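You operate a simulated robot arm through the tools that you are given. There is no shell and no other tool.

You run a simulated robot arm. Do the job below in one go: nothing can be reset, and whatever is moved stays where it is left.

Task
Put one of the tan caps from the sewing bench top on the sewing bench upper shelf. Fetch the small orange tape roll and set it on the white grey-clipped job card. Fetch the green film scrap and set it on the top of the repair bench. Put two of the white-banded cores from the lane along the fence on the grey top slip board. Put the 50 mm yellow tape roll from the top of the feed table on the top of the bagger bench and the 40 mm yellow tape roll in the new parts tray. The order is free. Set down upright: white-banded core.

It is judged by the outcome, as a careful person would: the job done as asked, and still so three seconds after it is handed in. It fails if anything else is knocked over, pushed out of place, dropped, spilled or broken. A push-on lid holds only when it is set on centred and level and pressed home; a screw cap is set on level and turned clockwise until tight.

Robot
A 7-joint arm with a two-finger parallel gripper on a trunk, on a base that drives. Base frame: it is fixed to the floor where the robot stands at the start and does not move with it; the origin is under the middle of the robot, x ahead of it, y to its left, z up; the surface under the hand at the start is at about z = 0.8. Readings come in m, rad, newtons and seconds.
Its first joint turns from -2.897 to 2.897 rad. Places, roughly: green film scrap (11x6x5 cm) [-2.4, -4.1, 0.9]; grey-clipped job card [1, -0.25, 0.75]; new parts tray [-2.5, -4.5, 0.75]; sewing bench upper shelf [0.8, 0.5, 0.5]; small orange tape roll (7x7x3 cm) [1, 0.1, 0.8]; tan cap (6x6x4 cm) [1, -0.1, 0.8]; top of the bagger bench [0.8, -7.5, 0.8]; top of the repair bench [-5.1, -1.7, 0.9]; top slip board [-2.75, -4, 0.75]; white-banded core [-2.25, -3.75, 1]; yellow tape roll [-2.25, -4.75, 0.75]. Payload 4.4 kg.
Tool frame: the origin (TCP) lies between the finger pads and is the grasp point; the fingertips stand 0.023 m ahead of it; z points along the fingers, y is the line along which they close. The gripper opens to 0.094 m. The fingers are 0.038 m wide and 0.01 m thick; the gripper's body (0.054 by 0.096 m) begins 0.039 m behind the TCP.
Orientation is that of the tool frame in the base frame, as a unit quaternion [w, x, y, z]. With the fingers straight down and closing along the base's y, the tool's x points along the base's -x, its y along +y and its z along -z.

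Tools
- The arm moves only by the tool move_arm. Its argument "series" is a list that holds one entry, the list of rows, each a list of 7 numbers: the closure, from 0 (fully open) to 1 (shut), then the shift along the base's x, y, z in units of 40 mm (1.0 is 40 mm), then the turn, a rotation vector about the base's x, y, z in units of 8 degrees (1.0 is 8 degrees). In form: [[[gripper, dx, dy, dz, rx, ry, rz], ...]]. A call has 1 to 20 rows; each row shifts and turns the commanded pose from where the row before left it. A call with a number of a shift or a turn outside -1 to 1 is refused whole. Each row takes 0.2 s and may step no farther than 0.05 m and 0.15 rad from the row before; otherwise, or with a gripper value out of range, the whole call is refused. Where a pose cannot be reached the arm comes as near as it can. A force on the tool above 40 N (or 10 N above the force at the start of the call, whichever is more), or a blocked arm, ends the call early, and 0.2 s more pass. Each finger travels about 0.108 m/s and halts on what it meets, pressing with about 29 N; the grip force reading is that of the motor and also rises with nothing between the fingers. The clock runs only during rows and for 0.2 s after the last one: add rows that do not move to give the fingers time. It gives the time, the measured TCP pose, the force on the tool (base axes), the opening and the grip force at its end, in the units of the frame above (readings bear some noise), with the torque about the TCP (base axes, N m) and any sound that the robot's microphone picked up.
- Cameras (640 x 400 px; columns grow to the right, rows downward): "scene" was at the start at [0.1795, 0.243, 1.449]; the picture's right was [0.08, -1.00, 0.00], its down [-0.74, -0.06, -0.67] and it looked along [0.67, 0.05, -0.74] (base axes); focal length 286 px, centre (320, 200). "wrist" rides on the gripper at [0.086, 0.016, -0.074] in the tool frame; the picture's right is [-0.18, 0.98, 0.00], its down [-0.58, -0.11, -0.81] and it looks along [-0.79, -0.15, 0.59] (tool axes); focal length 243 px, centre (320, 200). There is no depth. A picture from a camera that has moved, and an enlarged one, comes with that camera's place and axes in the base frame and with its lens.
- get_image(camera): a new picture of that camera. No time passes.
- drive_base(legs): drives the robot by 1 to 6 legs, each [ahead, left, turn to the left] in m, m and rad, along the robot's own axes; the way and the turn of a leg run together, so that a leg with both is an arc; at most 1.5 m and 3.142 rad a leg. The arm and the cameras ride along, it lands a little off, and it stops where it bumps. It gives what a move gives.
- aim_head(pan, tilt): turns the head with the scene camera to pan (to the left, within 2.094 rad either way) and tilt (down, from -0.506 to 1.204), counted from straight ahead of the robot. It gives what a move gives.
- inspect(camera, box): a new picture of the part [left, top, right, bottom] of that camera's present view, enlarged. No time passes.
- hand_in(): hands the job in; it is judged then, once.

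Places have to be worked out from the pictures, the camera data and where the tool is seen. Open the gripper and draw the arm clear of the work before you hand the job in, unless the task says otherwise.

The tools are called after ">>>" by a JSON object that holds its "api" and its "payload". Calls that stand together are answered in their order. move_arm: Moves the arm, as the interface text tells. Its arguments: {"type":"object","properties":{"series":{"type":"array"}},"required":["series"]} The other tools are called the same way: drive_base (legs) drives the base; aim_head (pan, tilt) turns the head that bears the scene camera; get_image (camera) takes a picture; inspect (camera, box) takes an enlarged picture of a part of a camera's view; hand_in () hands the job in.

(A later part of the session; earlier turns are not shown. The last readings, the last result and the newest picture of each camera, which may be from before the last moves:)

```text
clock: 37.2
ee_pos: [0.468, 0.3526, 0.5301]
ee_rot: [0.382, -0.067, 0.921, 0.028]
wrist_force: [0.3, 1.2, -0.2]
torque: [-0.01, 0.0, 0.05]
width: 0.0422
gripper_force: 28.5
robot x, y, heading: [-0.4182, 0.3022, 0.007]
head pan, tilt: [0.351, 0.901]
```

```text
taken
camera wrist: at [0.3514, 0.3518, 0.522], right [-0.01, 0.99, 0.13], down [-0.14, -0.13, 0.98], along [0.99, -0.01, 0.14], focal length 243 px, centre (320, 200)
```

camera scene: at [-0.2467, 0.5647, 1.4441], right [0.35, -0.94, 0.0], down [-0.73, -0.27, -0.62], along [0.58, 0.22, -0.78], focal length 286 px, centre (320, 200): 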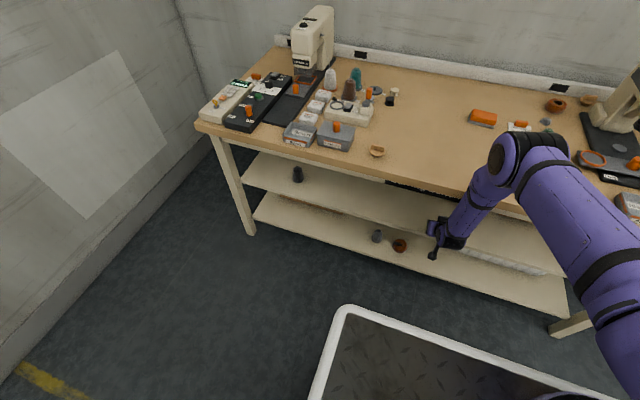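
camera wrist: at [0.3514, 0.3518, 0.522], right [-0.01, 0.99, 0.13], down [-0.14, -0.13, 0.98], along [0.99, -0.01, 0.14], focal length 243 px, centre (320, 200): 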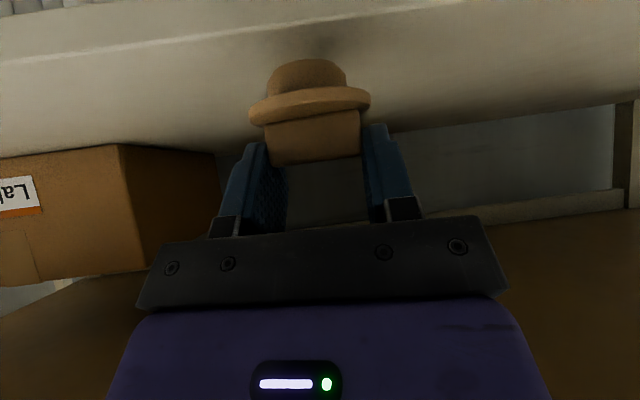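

The forearm now leans back well. I bring the cap 4 cm further in, to about 4.5 cm past the shelf edge.

>>> {"api": "move_arm", "payload": {"series": [[[1, 0.55, 0, 0, 0, 0, 0], [1, 0.5, 0, 0, 0, 0, 0], [1, 0, 0, 0, 0, 0, 0]]]}}

>>> {"api": "get_image", "payload": {"camera": "wrist"}}

>>> {"api": "inspect", "payload": {"camera": "scene", "box": [400, 120, 560, 280]}}

```text
clock: 38.0
ee_pos: [0.5093, 0.3538, 0.5292]
ee_rot: [0.382, -0.066, 0.921, 0.028]
wrist_force: [0.0, -0.3, 0.4]
torque: [0.02, 0.02, -0.01]
width: 0.042
gripper_force: 29.1
robot x, y, heading: [-0.4145, 0.2998, 0.005]
head pan, tilt: [0.351, 0.901]
```

```text
taken
camera wrist: at [0.3932, 0.3517, 0.5221], right [-0.01, 0.99, 0.13], down [-0.14, -0.13, 0.98], along [0.99, -0.01, 0.14], focal length 243 px, centre (320, 200)
```

wrist: 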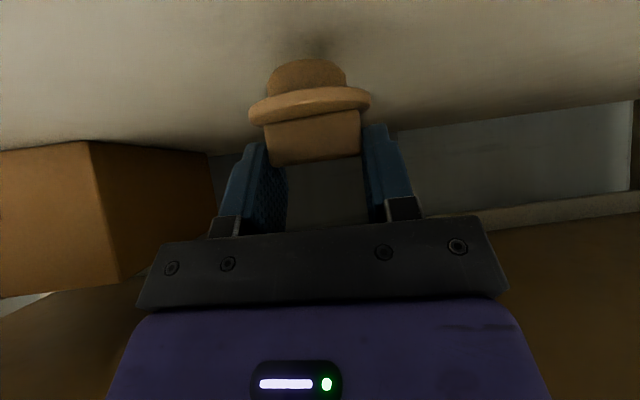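

```text
2.50 times, centred on (480, 200) of scene
camera zoom: at [-0.2467, 0.5647, 1.4441], right [0.35, -0.94, 0.0], down [-0.73, -0.27, -0.62], along [0.58, 0.22, -0.78], focal length 714 px, centre (-80, 200)
```

zoom: 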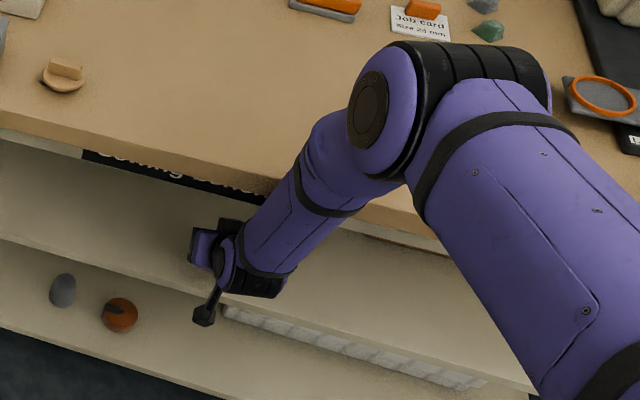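

Clear so far. I lower in small steps to feel the shelf.

>>> {"api": "move_arm", "payload": {"series": [[[1, 0, 0, -0.12, 0, 0, 0], [1, 0, 0, -0.12, 0, 0, 0], [1, 0, 0, -0.12, 0, 0, 0], [1, 0, 0, -0.06, 0, 0, 0], [1, 0, 0, 0, 0, 0, 0]]]}}

>>> {"api": "get_image", "payload": {"camera": "wrist"}}

```text
clock: 39.2
ee_pos: [0.5085, 0.3517, 0.5131]
ee_rot: [0.382, -0.067, 0.921, 0.027]
wrist_force: [0.0, -0.1, 0.2]
torque: [0.0, -0.02, 0.03]
width: 0.0419
gripper_force: 28.9
robot x, y, heading: [-0.4177, 0.3009, 0.005]
head pan, tilt: [0.351, 0.901]
```

```text
taken
camera wrist: at [0.393, 0.3517, 0.5052], right [-0.01, 0.99, 0.13], down [-0.14, -0.13, 0.98], along [0.99, -0.01, 0.14], focal length 243 px, centre (320, 200)
```

wrist: 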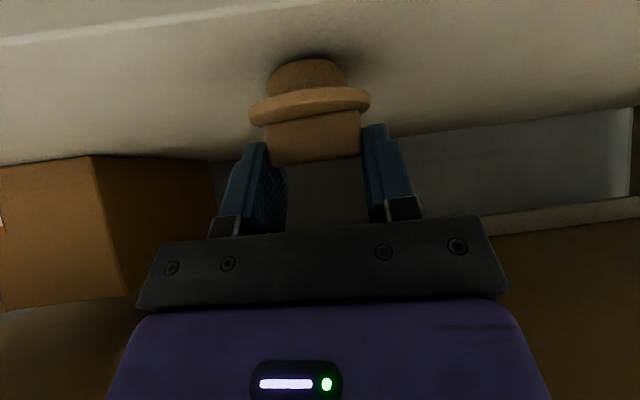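

The cap's shadow is closing in. I keep lowering by 2 mm steps.

>>> {"api": "move_arm", "payload": {"series": [[[1, 0, 0, -0.05, 0, 0, 0], [1, 0, 0, -0.05, 0, 0, 0], [1, 0, 0, -0.05, 0, 0, 0], [1, 0, 0, 0, 0, 0, 0]]]}}

>>> {"api": "get_image", "payload": {"camera": "wrist"}}

```text
clock: 40.2
ee_pos: [0.5088, 0.3537, 0.5088]
ee_rot: [0.383, -0.067, 0.921, 0.028]
wrist_force: [-1.8, -2.0, 7.0]
torque: [0.01, 0.1, 0.0]
width: 0.0421
gripper_force: 29.8
robot x, y, heading: [-0.4198, 0.2972, 0.001]
head pan, tilt: [0.351, 0.901]
```

```text
taken
camera wrist: at [0.3935, 0.3517, 0.5002], right [-0.01, 0.99, 0.13], down [-0.14, -0.13, 0.98], along [0.99, -0.01, 0.14], focal length 243 px, centre (320, 200)
```

wrist: 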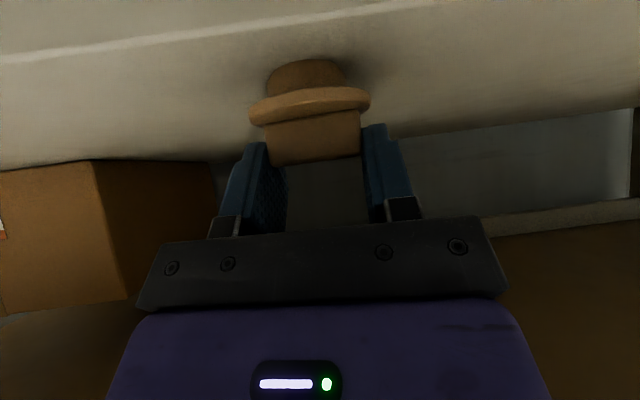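

The cap rests on the shelf (7 N contact). I open the fingers and then draw straight back out.

>>> {"api": "move_arm", "payload": {"series": [[[0.7, 0, 0, 0, 0, 0, 0], [0.3, 0, 0, 0, 0, 0, 0], [0, 0, 0, 0, 0, 0, 0], [0, 0, 0, 0, 0, 0, 0], [0, 0, 0, 0.1, 0, 0, 0], [0, -0.3, -0.04, 0.1, 0, 0, 0], [0, -0.7, -0.1, 0, 0, 0, 0], [0, -1, 0, 0, 0, 0, 0], [0, -1, 0, 0, 0, 0, 0], [0, 0, 0, 0, 0, 0, 0]]]}}

>>> {"api": "get_image", "payload": {"camera": "wrist"}}

```text
clock: 42.4
ee_pos: [0.3888, 0.348, 0.5176]
ee_rot: [0.381, -0.067, 0.922, 0.028]
wrist_force: [0.3, -0.3, 0.1]
torque: [0.0, -0.03, -0.03]
width: 0.0939
gripper_force: 0.0
robot x, y, heading: [-0.4166, 0.3034, 0.005]
head pan, tilt: [0.351, 0.901]
```

```text
taken
camera wrist: at [0.2733, 0.3456, 0.5079], right [-0.01, 0.99, 0.13], down [-0.14, -0.13, 0.98], along [0.99, -0.01, 0.14], focal length 243 px, centre (320, 200)
```

wrist: 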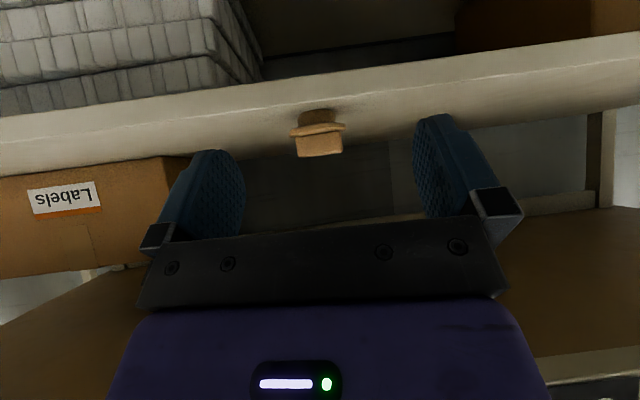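

The cap stands upright on the upper shelf. I back the hand out, raise it above bench height and turn it back to pointing straight down.

>>> {"api": "move_arm", "payload": {"series": [[[0, -1, 0, 0, 0, 0, 0], [0, -1, 0, 0.2, 0, 0, 0], [0, -0.6, 0, 0.8, 0, 0, 0], [0, 0, 0, 1, 0, 0, 0], [0, 0, 0, 1, 0, 0, 0], [0, 0, 0, 1, 0, 0, 0], [0, 0, 0, 1, 0, 0, 0], [0, 0, 0, 1, 0, 0, 0], [0, 0, 0, 1, 0, 0, 0], [0, 0, 0, 1, 0, 0, 0], [0, 0, 0, 1, 0, 0, 0], [0, 0, 0, 1, 0, 0, 0], [0, 0, 0, 1, 0, 0, -0.5], [0, 0, 0, 1, 0, 0, -0.5], [0, 0, 0, 1, 0, 0, 0], [0, 0, 0, 0, 0, 0, 0]]]}}

>>> {"api": "get_image", "payload": {"camera": "scene"}}

```text
clock: 45.8
ee_pos: [0.2855, 0.3481, 1.037]
ee_rot: [0.382, -0.001, 0.924, 0.001]
wrist_force: [0.6, -0.4, 0.1]
torque: [0.0, 0.0, -0.01]
width: 0.0941
gripper_force: 0.0
robot x, y, heading: [-0.419, 0.302, 0.005]
head pan, tilt: [0.351, 0.901]
```

```text
taken
camera scene: at [-0.2465, 0.5647, 1.4441], right [0.35, -0.94, 0.0], down [-0.73, -0.27, -0.62], along [0.58, 0.22, -0.78], focal length 286 px, centre (320, 200)
```

scene: 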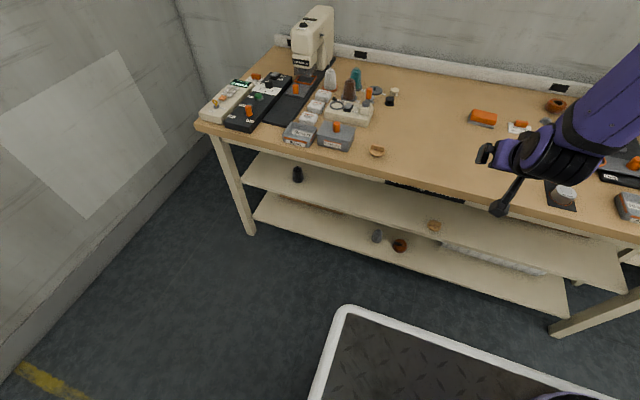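

The hand is clear and the cap is visible on the shelf. I turn the tool back to vertical and drive to the bench in front of the orange roll, staying clear of the press lever (which juts out near [0.77,-0.10,1.16]).

>>> {"api": "move_arm", "payload": {"series": [[[0, 0.2, 0, 0.2, 0, 0.9375, 0], [0, 0.2, 0, 0.2, 0, 0.9375, 0], [0, 0.2, 0, 0.2, 0, 0.9375, 0], [0, 0.2, 0, 0.2, 0, 0.9375, 0], [0, 0.2, 0, 0.2, 0, 0.9375, 0], [0, 0.2, 0, 0.2, 0, 0.9375, 0], [0, 0, 0, 0, 0, 0, 0]]]}}

>>> {"api": "drive_base", "payload": {"legs": [[0, -0.2, 0], [0.3, 0, 0]]}}

>>> {"api": "aim_head", "payload": {"pan": -0.15, "tilt": 0.75}}

>>> {"api": "get_image", "payload": {"camera": "scene"}}

>>> {"api": "get_image", "payload": {"camera": "wrist"}}

```text
clock: 47.4
ee_pos: [0.3332, 0.3491, 1.0839]
ee_rot: [-0.001, -0.001, 1.0, 0.002]
wrist_force: [-0.3, -0.2, 0.3]
torque: [0.0, 0.0, 0.0]
width: 0.0941
gripper_force: 0.1
robot x, y, heading: [-0.4203, 0.3019, 0.008]
head pan, tilt: [0.351, 0.901]
```

```text
clock: 50.7
ee_pos: [0.6371, 0.1503, 1.0838]
ee_rot: [-0.001, -0.003, 1.0, 0.002]
wrist_force: [0.3, 0.2, 0.2]
torque: [-0.03, 0.03, -0.02]
width: 0.094
gripper_force: 0.1
robot x, y, heading: [-0.1119, 0.0986, 0.007]
head pan, tilt: [0.351, 0.901]
```

```text
clock: 51.6
ee_pos: [0.6373, 0.1502, 1.0841]
ee_rot: [0.0, -0.002, 1.0, 0.002]
wrist_force: [-0.1, 0.1, 0.4]
torque: [0.0, 0.01, 0.01]
width: 0.094
gripper_force: 0.0
robot x, y, heading: [-0.1173, 0.102, 0.003]
head pan, tilt: [-0.15, 0.75]
```

```text
taken
camera scene: at [0.068, 0.3282, 1.456], right [-0.14, -0.99, 0.0], down [-0.68, 0.1, -0.73], along [0.72, -0.1, -0.68], focal length 286 px, centre (320, 200)
```

scene: 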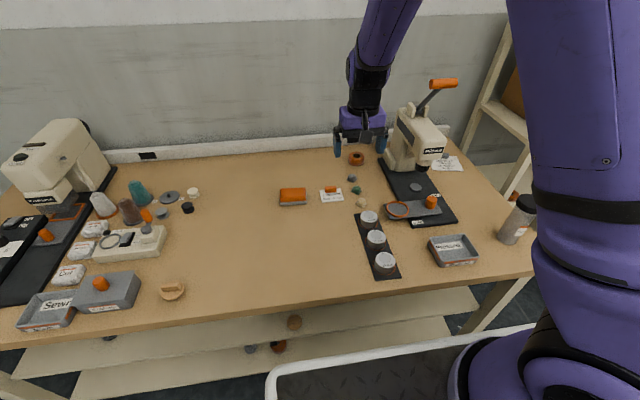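

```text
taken
camera wrist: at [0.5494, 0.1645, 1.1589], right [0.18, 0.98, 0.0], down [0.58, -0.11, 0.81], along [0.79, -0.14, -0.59], focal length 243 px, centre (320, 200)
```

wrist: 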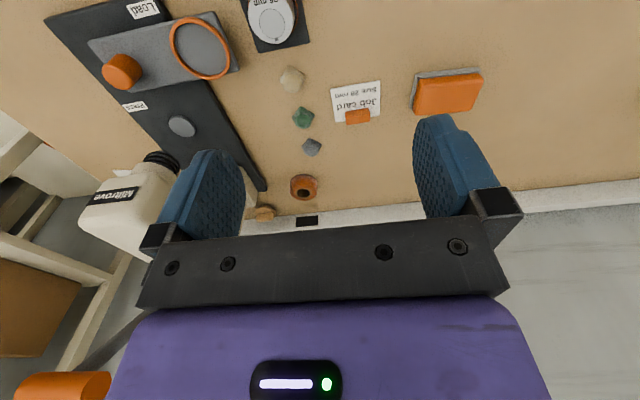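

I measure the roll from both cameras and check the card from this angle.

>>> {"api": "inspect", "payload": {"camera": "scene", "box": [320, 70, 480, 180]}}

>>> {"api": "inspect", "payload": {"camera": "wrist", "box": [240, 130, 400, 230]}}

```text
3.64 times, centred on (400, 125) of scene
camera zoom: at [0.068, 0.3282, 1.456], right [-0.14, -0.99, 0.0], down [-0.68, 0.1, -0.73], along [0.72, -0.1, -0.68], focal length 1039 px, centre (29, 473)
```

zoom: 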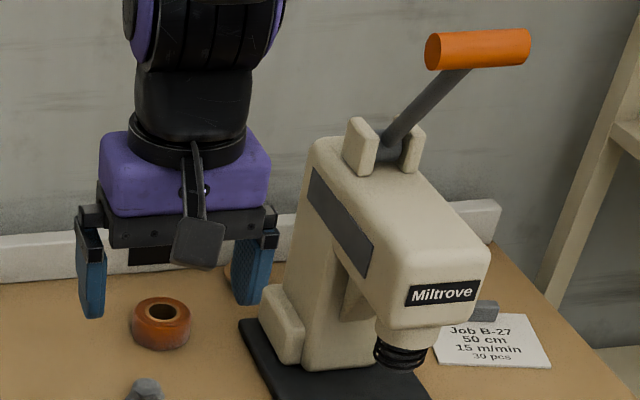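

```text
4.00 times, centred on (320, 180) of wrist
camera zoom: at [0.5494, 0.1645, 1.1589], right [0.18, 0.98, 0.0], down [0.58, -0.11, 0.81], along [0.79, -0.14, -0.59], focal length 970 px, centre (320, 280)
```

zoom: 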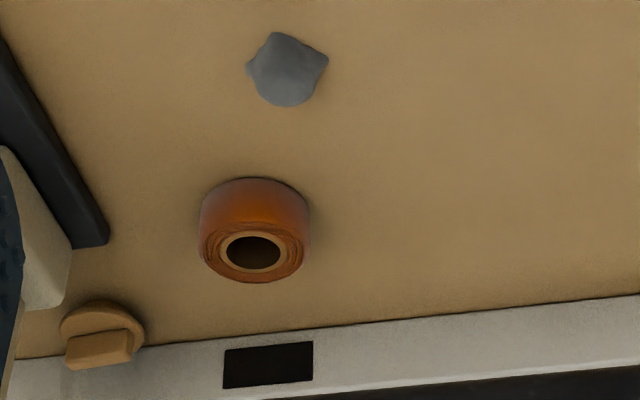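

Both views put the roll's centre at about [0.959, 0.053], diameter 6.4 cm; the card's centre is about [0.903,-0.287] with the clip at its far edge. I drive 0.11 m ahead and move above the roll.

>>> {"api": "drive_base", "payload": {"legs": [[0.11, 0, 0]]}}

>>> {"api": "move_arm", "payload": {"series": [[[0, 0.75, -0.34, -0.48, 0, 0, 0], [0, 0.75, -0.34, -0.48, 0, 0, 0], [0, 0.75, -0.34, -0.48, 0, 0, 0], [0, 0.75, -0.34, -0.48, 0, 0, 0], [0, 0.75, -0.34, -0.48, 0, 0, 0], [0, 0.75, -0.34, -0.48, 0, 0, 0], [0, 0.75, -0.34, -0.48, 0, 0, 0], [0, 0, 0, 0, 0, 0, 0]]]}}

>>> {"api": "get_image", "payload": {"camera": "wrist"}}

>>> {"api": "get_image", "payload": {"camera": "scene"}}

```text
clock: 52.8
ee_pos: [0.7471, 0.1508, 1.0839]
ee_rot: [0.0, -0.003, 1.0, 0.002]
wrist_force: [0.2, -0.1, -0.4]
torque: [0.0, -0.01, -0.02]
width: 0.0938
gripper_force: 0.0
robot x, y, heading: [-0.0005, 0.1025, 0.003]
head pan, tilt: [-0.15, 0.75]
```

```text
clock: 54.6
ee_pos: [0.9586, 0.0564, 0.9512]
ee_rot: [0.0, -0.003, 1.0, 0.003]
wrist_force: [-0.4, -0.2, 0.7]
torque: [0.02, -0.02, -0.02]
width: 0.0938
gripper_force: 0.1
robot x, y, heading: [-0.0028, 0.1036, 0.013]
head pan, tilt: [-0.15, 0.75]
```

```text
taken
camera wrist: at [0.8706, 0.07, 1.0252], right [0.18, 0.98, 0.0], down [0.58, -0.11, 0.81], along [0.79, -0.14, -0.59], focal length 243 px, centre (320, 200)
```

wrist: 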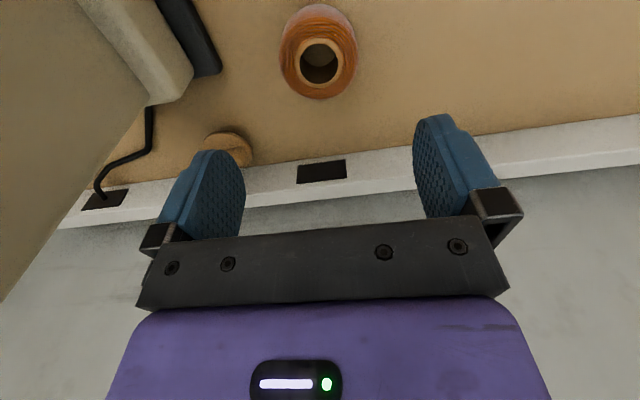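

```text
taken
camera scene: at [0.1779, 0.3289, 1.456], right [-0.14, -0.99, 0.0], down [-0.68, 0.1, -0.73], along [0.72, -0.1, -0.68], focal length 286 px, centre (320, 200)
```

scene: 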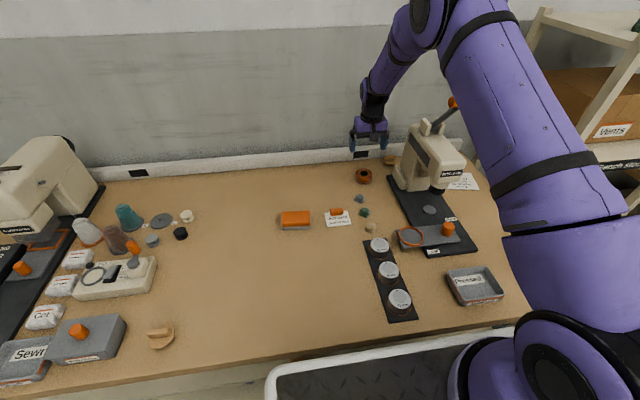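

Aligned within a few millimetres. I descend over the roll, stop with the fingertips just above the table, and close.

>>> {"api": "move_arm", "payload": {"series": [[[0, 0, -0.1, -0.8, 0, 0, 0], [0, 0, 0, -0.8, 0, 0, 0], [0, 0, 0, -0.8, 0, 0, 0], [0, 0, 0, -0.5, 0, 0, 0], [0, 0, 0, -0.15, 0, 0, 0], [0, 0, 0, 0, 0, 0, 0]]]}}

>>> {"api": "get_image", "payload": {"camera": "wrist"}}

```text
clock: 56.0
ee_pos: [0.9569, 0.0518, 0.8268]
ee_rot: [0.001, -0.003, 1.0, 0.002]
wrist_force: [0.4, 0.3, -0.7]
torque: [-0.02, 0.01, 0.02]
width: 0.094
gripper_force: 0.0
robot x, y, heading: [-0.0028, 0.1062, 0.007]
head pan, tilt: [-0.15, 0.75]
```

```text
taken
camera wrist: at [0.8693, 0.0666, 0.9022], right [0.18, 0.98, 0.0], down [0.58, -0.11, 0.81], along [0.79, -0.14, -0.59], focal length 243 px, centre (320, 200)
```

wrist: 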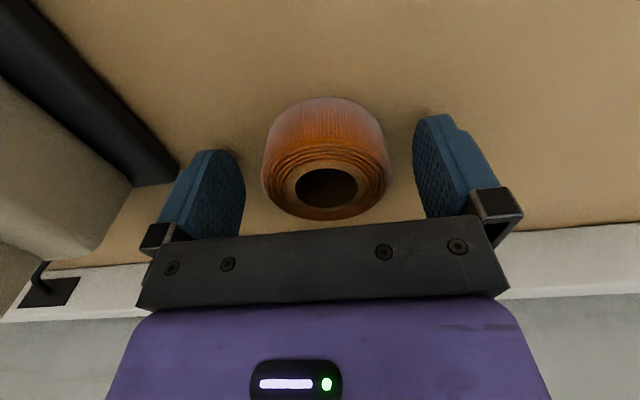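

The roll is centred between the pads. I close on it and lift.

>>> {"api": "move_arm", "payload": {"series": [[[0.3, 0, 0, 0, 0, 0, 0], [1, 0, 0, 0, 0, 0, 0], [1, 0, 0, 0, 0, 0, 0], [1, 0, 0, 0, 0, 0, 0], [1, 0, 0, 0.4, 0, 0, 0], [1, 0, 0, 0.9, 0, 0, 0], [1, 0, 0, 1, 0, 0, 0], [1, 0, 0, 1, 0, 0, 0], [1, 0, 0, 1, 0, 0, 0], [1, 0, 0, 0, 0, 0, 0]]]}}

>>> {"api": "get_image", "payload": {"camera": "wrist"}}

```text
clock: 58.2
ee_pos: [0.9572, 0.0509, 0.9998]
ee_rot: [0.0, -0.003, 1.0, 0.002]
wrist_force: [0.2, 0.8, 0.1]
torque: [0.05, -0.02, 0.0]
width: 0.0601
gripper_force: 29.1
robot x, y, heading: [-0.0051, 0.1052, 0.007]
head pan, tilt: [-0.15, 0.75]
```

```text
taken
camera wrist: at [0.8701, 0.0655, 1.0754], right [0.18, 0.98, 0.0], down [0.58, -0.11, 0.81], along [0.79, -0.14, -0.59], focal length 243 px, centre (320, 200)
```

wrist: 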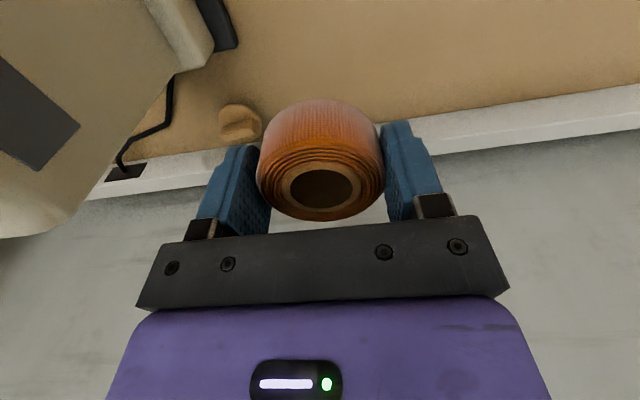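

The roll is held. I draw the hand back and up clear of the press lever, then shift the base back, to the right and forward again in front of the card.

>>> {"api": "move_arm", "payload": {"series": [[[1, -0.7, 0.28, 0.3, 0, 0, 0], [1, -0.83, 0.28, 0.3, 0, 0, 0], [1, -0.83, 0.28, 0.3, 0, 0, 0], [1, -0.83, 0.28, 0.3, 0, 0, 0], [1, -0.83, 0.28, 0.3, 0, 0, 0], [1, -0.83, 0.28, 0.3, 0, 0, 0], [1, -0.83, 0.28, 0.3, 0, 0, 0], [1, -0.83, 0.28, 0.3, 0, 0, 0], [1, -0.5, 0, 0, 0, 0, 0], [1, 0, 0, 0, 0, 0, 0]]]}}

>>> {"api": "drive_base", "payload": {"legs": [[-0.2, 0, 0], [0, -0.46, 0]]}}

>>> {"api": "aim_head", "payload": {"pan": -0.1, "tilt": 0.7}}

>>> {"api": "get_image", "payload": {"camera": "scene"}}

>>> {"api": "get_image", "payload": {"camera": "wrist"}}

```text
clock: 60.4
ee_pos: [0.6759, 0.1427, 1.0952]
ee_rot: [-0.001, -0.003, 1.0, 0.002]
wrist_force: [0.3, 0.0, -0.5]
torque: [0.0, 0.01, -0.01]
width: 0.0603
gripper_force: 28.6
robot x, y, heading: [-0.006, 0.1034, 0.009]
head pan, tilt: [-0.15, 0.75]
```

```text
clock: 64.4
ee_pos: [0.4786, -0.3176, 1.0968]
ee_rot: [0.0, -0.002, 1.0, 0.002]
wrist_force: [-0.7, 0.2, -0.2]
torque: [0.0, -0.01, 0.01]
width: 0.0603
gripper_force: 29.1
robot x, y, heading: [-0.1988, -0.3564, 0.008]
head pan, tilt: [-0.15, 0.75]
```

```text
clock: 65.0
ee_pos: [0.4801, -0.3185, 1.096]
ee_rot: [0.001, -0.002, 1.0, 0.002]
wrist_force: [-0.6, 0.7, -0.1]
torque: [0.0, 0.01, -0.01]
width: 0.0602
gripper_force: 28.7
robot x, y, heading: [-0.1994, -0.3537, 0.007]
head pan, tilt: [-0.099, 0.7]
```

```text
taken
camera scene: at [-0.0165, -0.1267, 1.4603], right [-0.09, -1.0, 0.0], down [-0.64, 0.06, -0.76], along [0.76, -0.07, -0.64], focal length 286 px, centre (320, 200)
```

scene: 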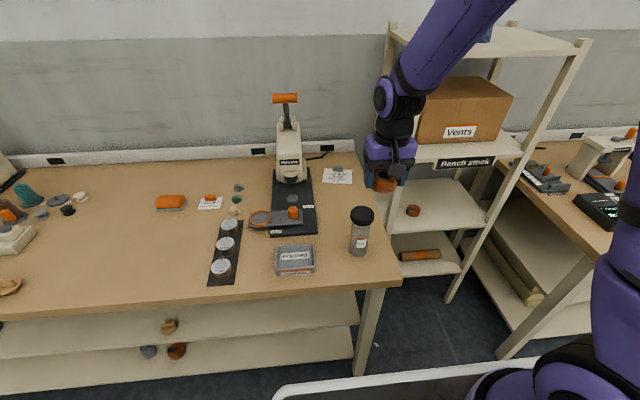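

```text
taken
camera wrist: at [0.3922, -0.3038, 1.1703], right [0.18, 0.98, 0.0], down [0.58, -0.11, 0.81], along [0.79, -0.14, -0.59], focal length 243 px, centre (320, 200)
```

wrist: 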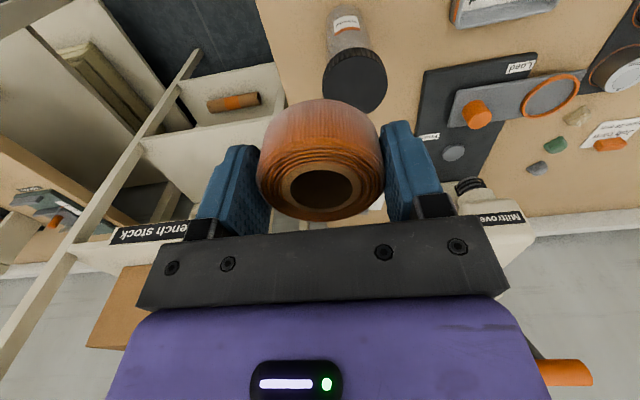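

The card is now in plain view. I zoom in on it and the press.

>>> {"api": "inspect", "payload": {"camera": "scene", "box": [260, 80, 420, 200]}}

```text
3.33 times, centred on (340, 140) of scene
camera zoom: at [-0.0165, -0.1267, 1.4603], right [-0.09, -1.0, 0.0], down [-0.64, 0.06, -0.76], along [0.76, -0.07, -0.64], focal length 952 px, centre (253, 400)
```

zoom: 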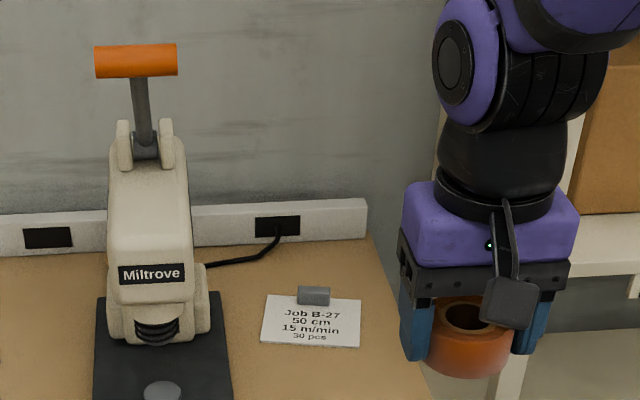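

The card's free area ahead of the clip is about 7.9 cm deep; I aim the roll at [0.890,-0.290]. I drive 0.2 m ahead and bring the roll above the card.

>>> {"api": "drive_base", "payload": {"legs": [[0.2, 0, 0]]}}

>>> {"api": "move_arm", "payload": {"series": [[[1, 0.74, 0.1, -0.6, 0, 0, 0], [1, 0.74, 0.1, -0.6, 0, 0, 0], [1, 0.74, 0.1, -0.6, 0, 0, 0], [1, 0.74, 0.1, -0.6, 0, 0, 0], [1, 0.74, 0.1, -0.6, 0, 0, 0], [1, 0.74, 0.1, -0.6, 0, 0, 0], [1, 0.74, 0.1, -0.6, 0, 0, 0], [1, 0, 0, 0, 0, 0, 0]]]}}

>>> {"api": "get_image", "payload": {"camera": "wrist"}}

>>> {"api": "get_image", "payload": {"camera": "scene"}}

```text
clock: 66.6
ee_pos: [0.681, -0.3181, 1.095]
ee_rot: [-0.001, -0.002, 1.0, 0.002]
wrist_force: [-1.2, -0.8, -0.1]
torque: [0.01, 0.0, 0.03]
width: 0.0602
gripper_force: 28.8
robot x, y, heading: [-0.0002, -0.3565, 0.008]
head pan, tilt: [-0.099, 0.7]
```

```text
clock: 68.4
ee_pos: [0.8895, -0.2894, 0.9271]
ee_rot: [0.0, -0.001, 1.0, 0.002]
wrist_force: [-0.5, -0.1, -0.5]
torque: [-0.03, 0.02, 0.0]
width: 0.0605
gripper_force: 29.6
robot x, y, heading: [0.0004, -0.355, 0.006]
head pan, tilt: [-0.099, 0.7]
```

```text
taken
camera wrist: at [0.8023, -0.2744, 1.0017], right [0.18, 0.98, 0.0], down [0.58, -0.11, 0.81], along [0.79, -0.14, -0.59], focal length 243 px, centre (320, 200)
```

wrist: 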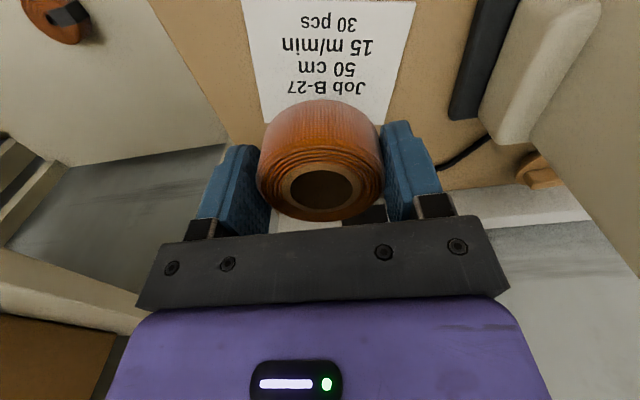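

```text
taken
camera scene: at [0.1851, -0.1257, 1.4603], right [-0.09, -1.0, 0.0], down [-0.64, 0.06, -0.76], along [0.76, -0.07, -0.64], focal length 286 px, centre (320, 200)
```

scene: 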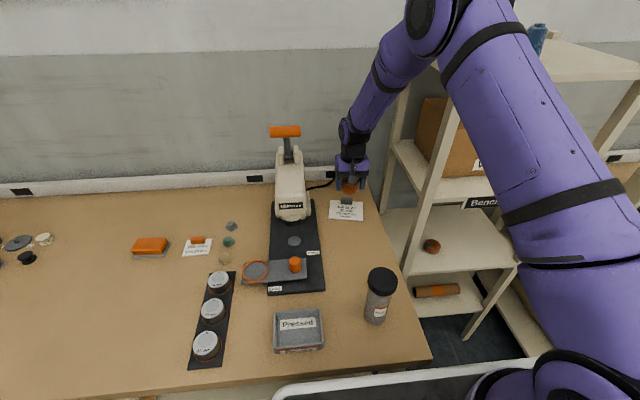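

The roll is over the middle of the card's free area, clear of the press. I lower it to just above the card.

>>> {"api": "move_arm", "payload": {"series": [[[1, -0.03, 0, -0.8, 0, 0, 0], [1, 0, 0, -0.8, 0, 0, 0], [1, 0, 0, -0.55, 0, 0, 0], [1, 0, 0, -0.1, 0, 0, 0], [1, 0, 0, -0.08, 0, 0, 0], [1, 0, 0, 0, 0, 0, 0]]]}}

>>> {"api": "get_image", "payload": {"camera": "wrist"}}

```text
clock: 69.8
ee_pos: [0.8877, -0.2891, 0.8354]
ee_rot: [0.001, -0.002, 1.0, 0.002]
wrist_force: [-0.3, -0.1, -1.1]
torque: [-0.02, 0.0, 0.0]
width: 0.0605
gripper_force: 29.4
robot x, y, heading: [0.004, -0.3559, 0.002]
head pan, tilt: [-0.099, 0.7]
```

```text
taken
camera wrist: at [0.8005, -0.275, 0.9093], right [0.18, 0.98, 0.0], down [0.58, -0.11, 0.81], along [0.79, -0.14, -0.59], focal length 243 px, centre (320, 200)
```

wrist: 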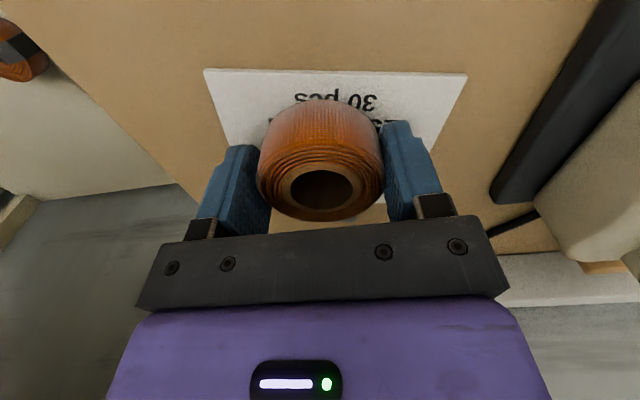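

The roll hovers about 7 mm above the card, slightly toward the clip. I shift 3 mm nearer and lower to contact.

>>> {"api": "move_arm", "payload": {"series": [[[1, -0.075, 0, -0.05, 0, 0, 0], [1, 0, 0, -0.05, 0, 0, 0], [1, 0, 0, -0.04, 0, 0, 0], [1, 0, 0, -0.03, 0, 0, 0], [1, 0, 0, 0, 0, 0, 0]]]}}

```text
clock: 71.0
ee_pos: [0.8847, -0.2896, 0.8299]
ee_rot: [0.003, -0.002, 1.0, 0.002]
wrist_force: [1.7, -0.1, 35.9]
torque: [-0.06, -0.14, 0.02]
width: 0.0605
gripper_force: 28.9
robot x, y, heading: [-0.0033, -0.3538, 0.01]
head pan, tilt: [-0.099, 0.7]
```

The roll is firmly on the card. I ease off the pressure, open and rise straight up.

>>> {"api": "move_arm", "payload": {"series": [[[1, 0, 0, 0.03, 0, 0, 0], [0.6, 0, 0, 0, 0, 0, 0], [0.3, 0, 0, 0, 0, 0, 0], [0, 0, 0, 0, 0, 0, 0], [0, 0, 0, 0, 0, 0, 0], [0, 0, 0, 0.3, 0, 0, 0], [0, 0, 0, 0.8, 0, 0, 0], [0, 0, 0, 1, 0, 0, 0], [0, 0, 0, 1, 0, 0, 0], [0, 0, 0, 0, 0, 0, 0]]]}}

>>> {"api": "get_image", "payload": {"camera": "wrist"}}

>>> {"api": "inspect", "payload": {"camera": "scene", "box": [260, 110, 420, 240]}}

```text
clock: 73.2
ee_pos: [0.8842, -0.2885, 0.9523]
ee_rot: [0.0, -0.002, 1.0, 0.002]
wrist_force: [-0.6, -0.7, -0.6]
torque: [-0.02, 0.02, 0.01]
width: 0.0943
gripper_force: 0.0
robot x, y, heading: [0.004, -0.3528, 0.005]
head pan, tilt: [-0.099, 0.7]
```

```text
taken
camera wrist: at [0.7968, -0.2741, 1.0272], right [0.18, 0.98, 0.0], down [0.58, -0.11, 0.81], along [0.79, -0.14, -0.59], focal length 243 px, centre (320, 200)
```

wrist: 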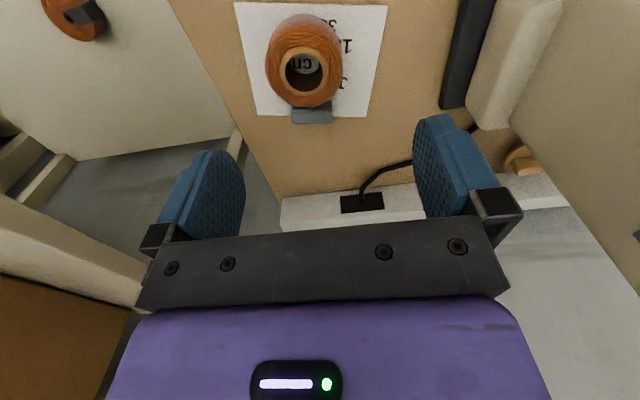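

```text
3.08 times, centred on (340, 175) of scene
camera zoom: at [0.1854, -0.1257, 1.4603], right [-0.09, -1.0, 0.0], down [-0.64, 0.06, -0.76], along [0.76, -0.07, -0.64], focal length 879 px, centre (258, 277)
```

zoom: 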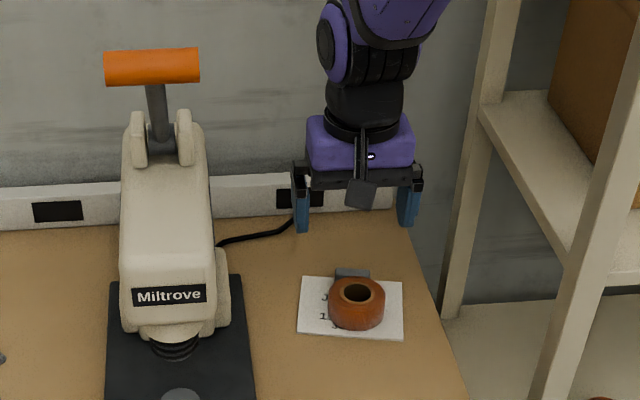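

The orange roll sits on the card. I draw the arm up and back into a travel pose, then back away from the bench and look around.

>>> {"api": "move_arm", "payload": {"series": [[[0, 0, 0, 1, 0, 0, 0], [0, 0, 0, 1, 0, 0, 0], [0, -0.4, 0, 0.9, 0, 0, 0], [0, -0.9, 0, 0.4, 0, 0, 0], [0, -1, 0, 0.3, 0, 0, 0], [0, -1, 0, 0.3, 0, 0, 0], [0, -1, 0, 0.3, 0, 0, 0], [0, -1, 0, 0.2, 0, 0, 0], [0, -1, 0, 0, 0, 0, 0], [0, -1, 0, 0, 0, 0, 0], [0, 0, 0, 0, 0, 0, 0]]]}}

>>> {"api": "drive_base", "payload": {"legs": [[-0.6, 0, 0]]}}

>>> {"api": "aim_head", "payload": {"pan": -2.0, "tilt": 0.35}}

>>> {"api": "get_image", "payload": {"camera": "scene"}}

>>> {"api": "aim_head", "payload": {"pan": -1.2, "tilt": 0.35}}

>>> {"api": "get_image", "payload": {"camera": "scene"}}

```text
clock: 75.6
ee_pos: [0.5913, -0.2875, 1.1289]
ee_rot: [0.0, -0.002, 1.0, 0.002]
wrist_force: [-0.1, -0.8, -0.4]
torque: [-0.02, 0.0, 0.0]
width: 0.0939
gripper_force: 0.0
robot x, y, heading: [0.005, -0.3523, 0.004]
head pan, tilt: [-0.099, 0.7]
```

```text
clock: 79.0
ee_pos: [-0.0094, -0.2919, 1.1304]
ee_rot: [0.0, -0.002, 1.0, 0.002]
wrist_force: [-0.4, 0.3, -0.2]
torque: [0.01, 0.02, 0.05]
width: 0.0941
gripper_force: 0.0
robot x, y, heading: [-0.6019, -0.3593, 0.007]
head pan, tilt: [-0.099, 0.7]
```

```text
clock: 80.9
ee_pos: [-0.0082, -0.2914, 1.1296]
ee_rot: [0.0, -0.001, 1.0, 0.002]
wrist_force: [0.1, 0.2, 1.0]
torque: [-0.01, 0.03, -0.05]
width: 0.094
gripper_force: 0.1
robot x, y, heading: [-0.5987, -0.3541, 0.005]
head pan, tilt: [-2.0, 0.351]
```

```text
taken
camera scene: at [-0.5383, -0.2057, 1.4917], right [-0.91, 0.41, 0.0], down [0.14, 0.31, -0.94], along [-0.39, -0.86, -0.34], focal length 286 px, centre (320, 200)
```

scene: 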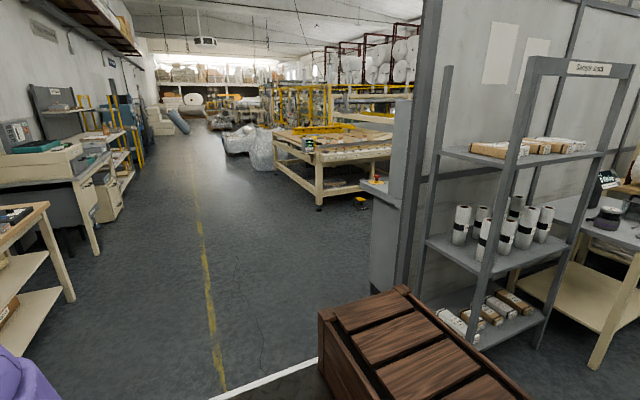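

```text
clock: 82.0
ee_pos: [-0.0097, -0.2906, 1.1295]
ee_rot: [0.0, -0.002, 1.0, 0.002]
wrist_force: [-0.6, 0.6, -0.1]
torque: [0.0, -0.01, 0.01]
width: 0.094
gripper_force: 0.1
robot x, y, heading: [-0.599, -0.3598, 0.005]
head pan, tilt: [-1.201, 0.351]
```

```text
taken
camera scene: at [-0.466, -0.2074, 1.4917], right [-0.93, -0.37, 0.0], down [-0.13, 0.32, -0.94], along [0.34, -0.87, -0.34], focal length 286 px, centre (320, 200)
```

scene: 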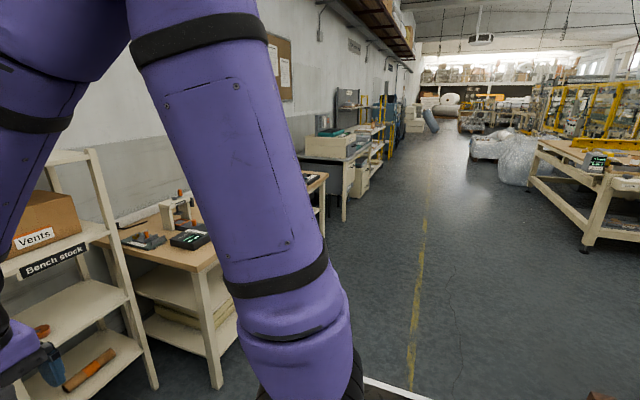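

The way down the aisle is open; the feed table with its fence stands at about x<-2.1, y from -3.8 on. I drive down the aisle toward it.

>>> {"api": "drive_base", "payload": {"legs": [[-0.3, -1.2, 0], [-0.2, -1.3, 0], [0, 0, -1.5708]]}}

>>> {"api": "aim_head", "payload": {"pan": -0.7, "tilt": 0.5}}

>>> {"api": "get_image", "payload": {"camera": "scene"}}

>>> {"api": "aim_head", "payload": {"pan": -1.6, "tilt": 0.4}}

>>> {"api": "get_image", "payload": {"camera": "scene"}}

```text
clock: 98.3
ee_pos: [-0.9924, -3.4595, 1.1295]
ee_rot: [0.001, 0.704, 0.71, 0.002]
wrist_force: [0.1, 0.2, -0.3]
torque: [-0.02, -0.02, 0.02]
width: 0.0941
gripper_force: 0.1
robot x, y, heading: [-1.0611, -2.8716, -1.561]
head pan, tilt: [-1.201, 0.351]
```

```text
clock: 99.2
ee_pos: [-0.9921, -3.4585, 1.1291]
ee_rot: [0.001, 0.703, 0.711, 0.001]
wrist_force: [0.6, -0.4, -0.5]
torque: [-0.03, -0.02, -0.01]
width: 0.0939
gripper_force: 0.1
robot x, y, heading: [-1.0656, -2.87, -1.556]
head pan, tilt: [-0.7, 0.499]
```

```text
taken
camera scene: at [-0.8834, -3.0337, 1.478], right [-0.77, 0.64, 0.0], down [0.3, 0.37, -0.88], along [-0.56, -0.68, -0.48], focal length 286 px, centre (320, 200)
```

scene: 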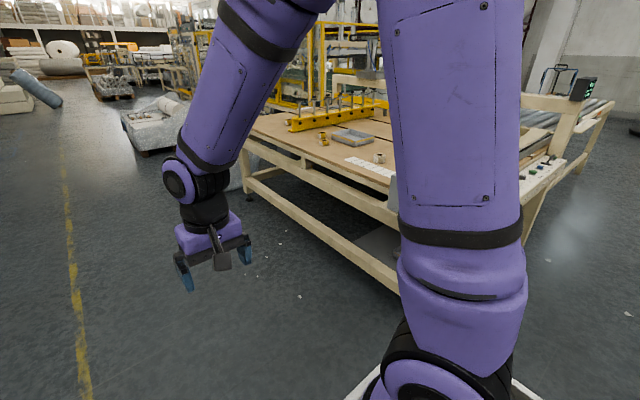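

```text
clock: 100.4
ee_pos: [-0.9919, -3.4593, 1.1299]
ee_rot: [0.001, 0.703, 0.711, 0.001]
wrist_force: [1.0, -0.5, -0.8]
torque: [0.0, -0.01, 0.01]
width: 0.0937
gripper_force: 0.0
robot x, y, heading: [-1.0611, -2.8678, -1.559]
head pan, tilt: [-1.6, 0.4]
```

```text
taken
camera scene: at [-0.9182, -2.9619, 1.4871], right [0.02, 1.0, 0.0], down [0.39, -0.01, -0.92], along [-0.92, 0.02, -0.39], focal length 286 px, centre (320, 200)
```

scene: 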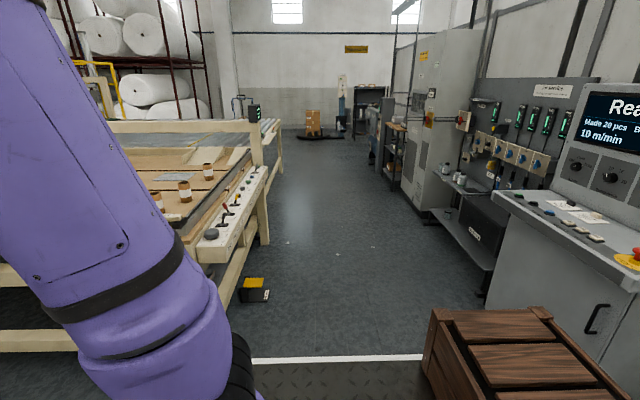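

I can see the feed table with brown white-banded cores. I turn to face the table's aisle side and drive alongside it.

>>> {"api": "drive_base", "payload": {"legs": [[0, 0, -1.58], [0, 1.3, 0]]}}

>>> {"api": "aim_head", "payload": {"pan": 0.0, "tilt": 0.65}}

>>> {"api": "get_image", "payload": {"camera": "scene"}}

>>> {"api": "aim_head", "payload": {"pan": -0.6, "tilt": 0.6}}

>>> {"api": "get_image", "payload": {"camera": "scene"}}

>>> {"api": "get_image", "payload": {"camera": "wrist"}}

```text
clock: 110.9
ee_pos: [-1.678, -4.2306, 1.1302]
ee_rot: [0.001, 1.0, -0.011, 0.0]
wrist_force: [0.1, 1.2, 0.1]
torque: [0.0, -0.01, -0.03]
width: 0.0939
gripper_force: 0.2
robot x, y, heading: [-1.0855, -4.1787, 3.121]
head pan, tilt: [-1.6, 0.4]
```

```text
clock: 112.6
ee_pos: [-1.6774, -4.2312, 1.1296]
ee_rot: [0.002, 1.0, -0.011, 0.0]
wrist_force: [0.4, -0.1, 0.1]
torque: [0.01, -0.04, -0.02]
width: 0.0939
gripper_force: 0.0
robot x, y, heading: [-1.0834, -4.1788, 3.123]
head pan, tilt: [0.0, 0.649]
```

```text
taken
camera scene: at [-1.2757, -4.4095, 1.4646], right [0.02, 1.0, 0.0], down [0.6, -0.01, -0.8], along [-0.8, 0.02, -0.6], focal length 286 px, centre (320, 200)
```

scene: 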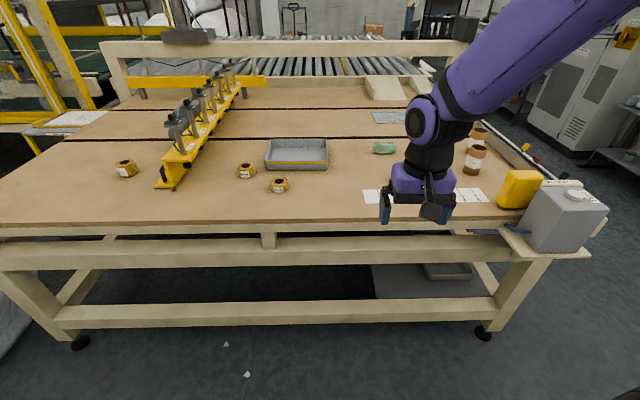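

```text
clock: 113.6
ee_pos: [-1.6776, -4.2307, 1.1289]
ee_rot: [0.002, 1.0, -0.011, 0.0]
wrist_force: [0.8, 0.2, -0.1]
torque: [0.02, -0.01, 0.01]
width: 0.0939
gripper_force: 0.0
robot x, y, heading: [-1.0831, -4.1778, 3.125]
head pan, tilt: [-0.6, 0.6]
```

```text
taken
camera scene: at [-1.2609, -4.3599, 1.4689], right [0.58, 0.81, 0.0], down [0.46, -0.33, -0.82], along [-0.67, 0.48, -0.57], focal length 286 px, centre (320, 200)
```

scene: 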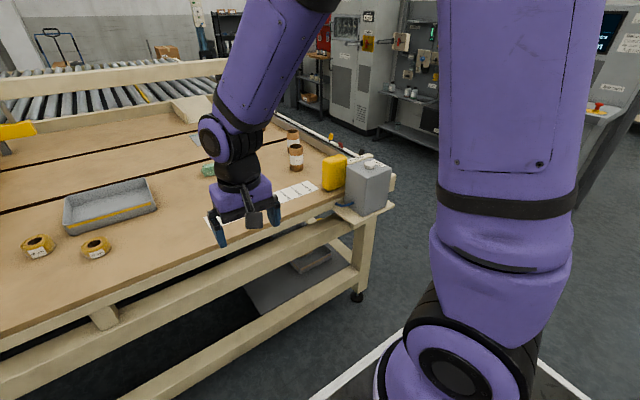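

```text
taken
camera wrist: at [-1.5921, -4.2506, 1.2041], right [-0.2, -0.98, 0.0], down [-0.58, 0.12, 0.81], along [-0.79, 0.16, -0.59], focal length 243 px, centre (320, 200)
```

wrist: 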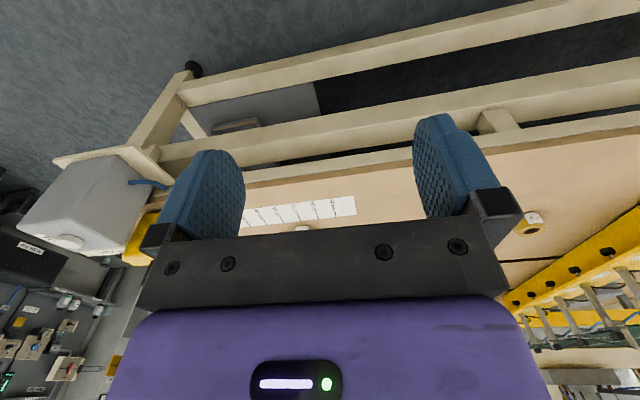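

The feed table shows three yellow tape rolls, a grey tray, the green scrap, standing cores and more. I zoom in on each.

>>> {"api": "aim_head", "payload": {"pan": 0.0, "tilt": 0.65}}

>>> {"api": "inspect", "payload": {"camera": "scene", "box": [90, 120, 340, 220]}}

>>> {"api": "inspect", "payload": {"camera": "scene", "box": [330, 70, 570, 220]}}

>>> {"api": "inspect", "payload": {"camera": "scene", "box": [60, 0, 420, 130]}}

```text
clock: 114.6
ee_pos: [-1.6773, -4.2323, 1.1286]
ee_rot: [0.002, 1.0, -0.009, 0.0]
wrist_force: [0.3, -0.1, -0.2]
torque: [-0.01, 0.01, 0.0]
width: 0.0939
gripper_force: 0.1
robot x, y, heading: [-1.0872, -4.1795, 3.119]
head pan, tilt: [0.0, 0.649]
```

```text
2.56 times, centred on (215, 170) of scene
camera zoom: at [-1.2757, -4.4094, 1.4646], right [0.02, 1.0, 0.0], down [0.6, -0.01, -0.8], along [-0.8, 0.02, -0.6], focal length 731 px, centre (589, 277)
```

zoom: 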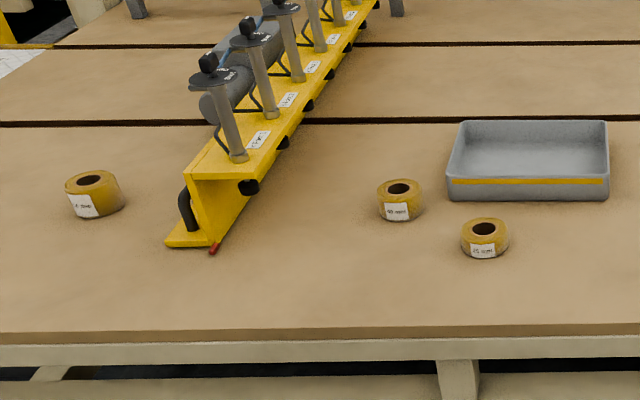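

```text
2.67 times, centred on (450, 145) of scene
camera zoom: at [-1.2757, -4.4094, 1.4646], right [0.02, 1.0, 0.0], down [0.6, -0.01, -0.8], along [-0.8, 0.02, -0.6], focal length 762 px, centre (-27, 347)
```

zoom: 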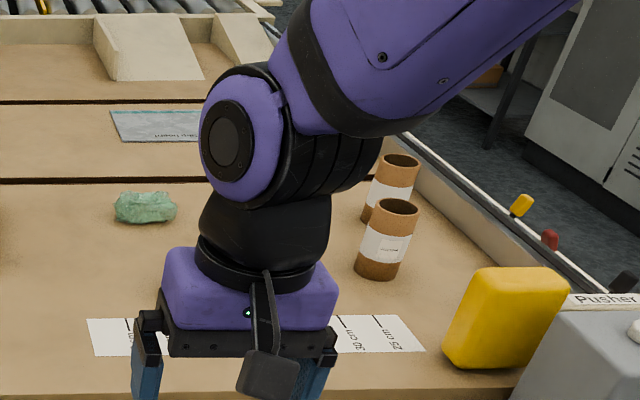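

```text
1.78 times, centred on (240, 65) of scene
camera zoom: at [-1.2757, -4.4094, 1.4646], right [0.02, 1.0, 0.0], down [0.6, -0.01, -0.8], along [-0.8, 0.02, -0.6], focal length 508 px, centre (462, 440)
```

zoom: 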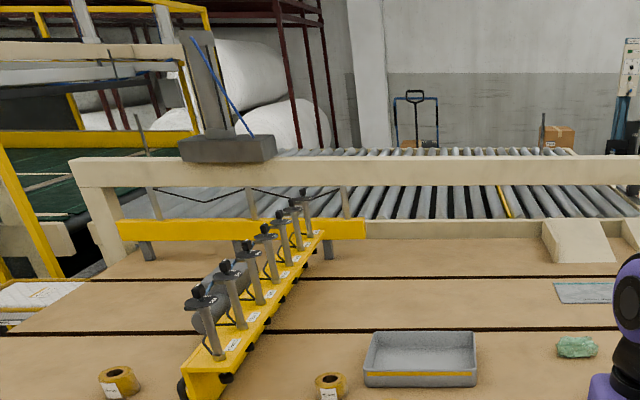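

I zoom further to read the labels on the yellow rolls.

>>> {"api": "inspect", "payload": {"camera": "scene", "box": [105, 150, 145, 185]}}

>>> {"api": "inspect", "payload": {"camera": "scene", "box": [228, 155, 298, 200]}}

>>> {"api": "inspect", "payload": {"camera": "scene", "box": [360, 95, 420, 135]}}

```text
11.43 times, centred on (125, 168) of scene
camera zoom: at [-1.2757, -4.4094, 1.4646], right [0.02, 1.0, 0.0], down [0.6, -0.01, -0.8], along [-0.8, 0.02, -0.6], focal length 3265 px, centre (2549, 571)
```

zoom: 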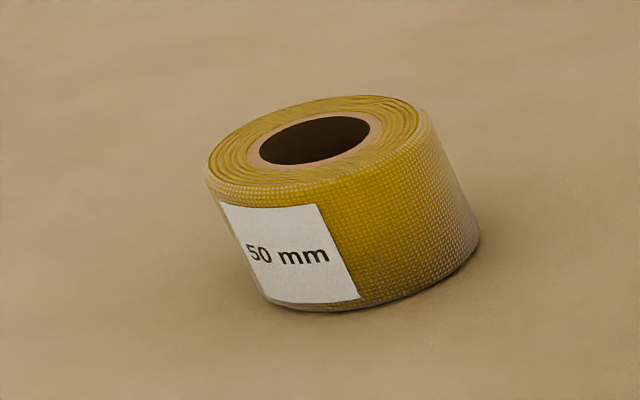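

```text
8.89 times, centred on (263, 178) of scene
camera zoom: at [-1.2757, -4.4094, 1.4646], right [0.02, 1.0, 0.0], down [0.6, -0.01, -0.8], along [-0.8, 0.02, -0.6], focal length 2539 px, centre (827, 400)
```

zoom: 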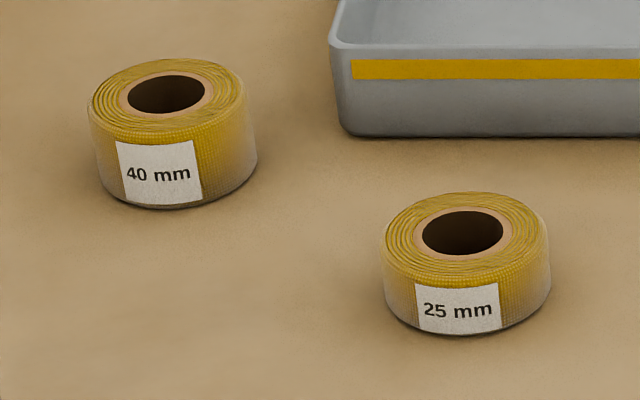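

```text
10.00 times, centred on (390, 115) of scene
camera zoom: at [-1.2757, -4.4094, 1.4646], right [0.02, 1.0, 0.0], down [0.6, -0.01, -0.8], along [-0.8, 0.02, -0.6], focal length 2857 px, centre (-380, 1050)
```

zoom: 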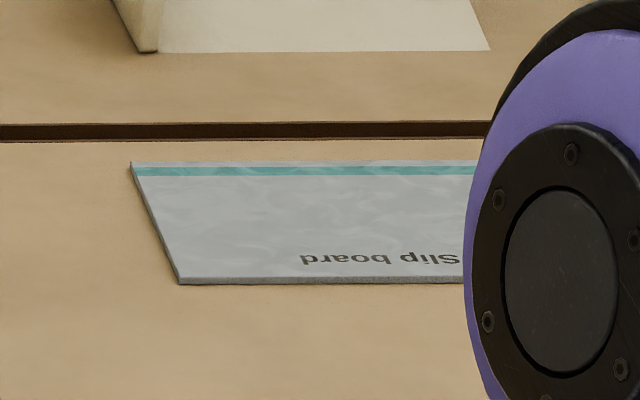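

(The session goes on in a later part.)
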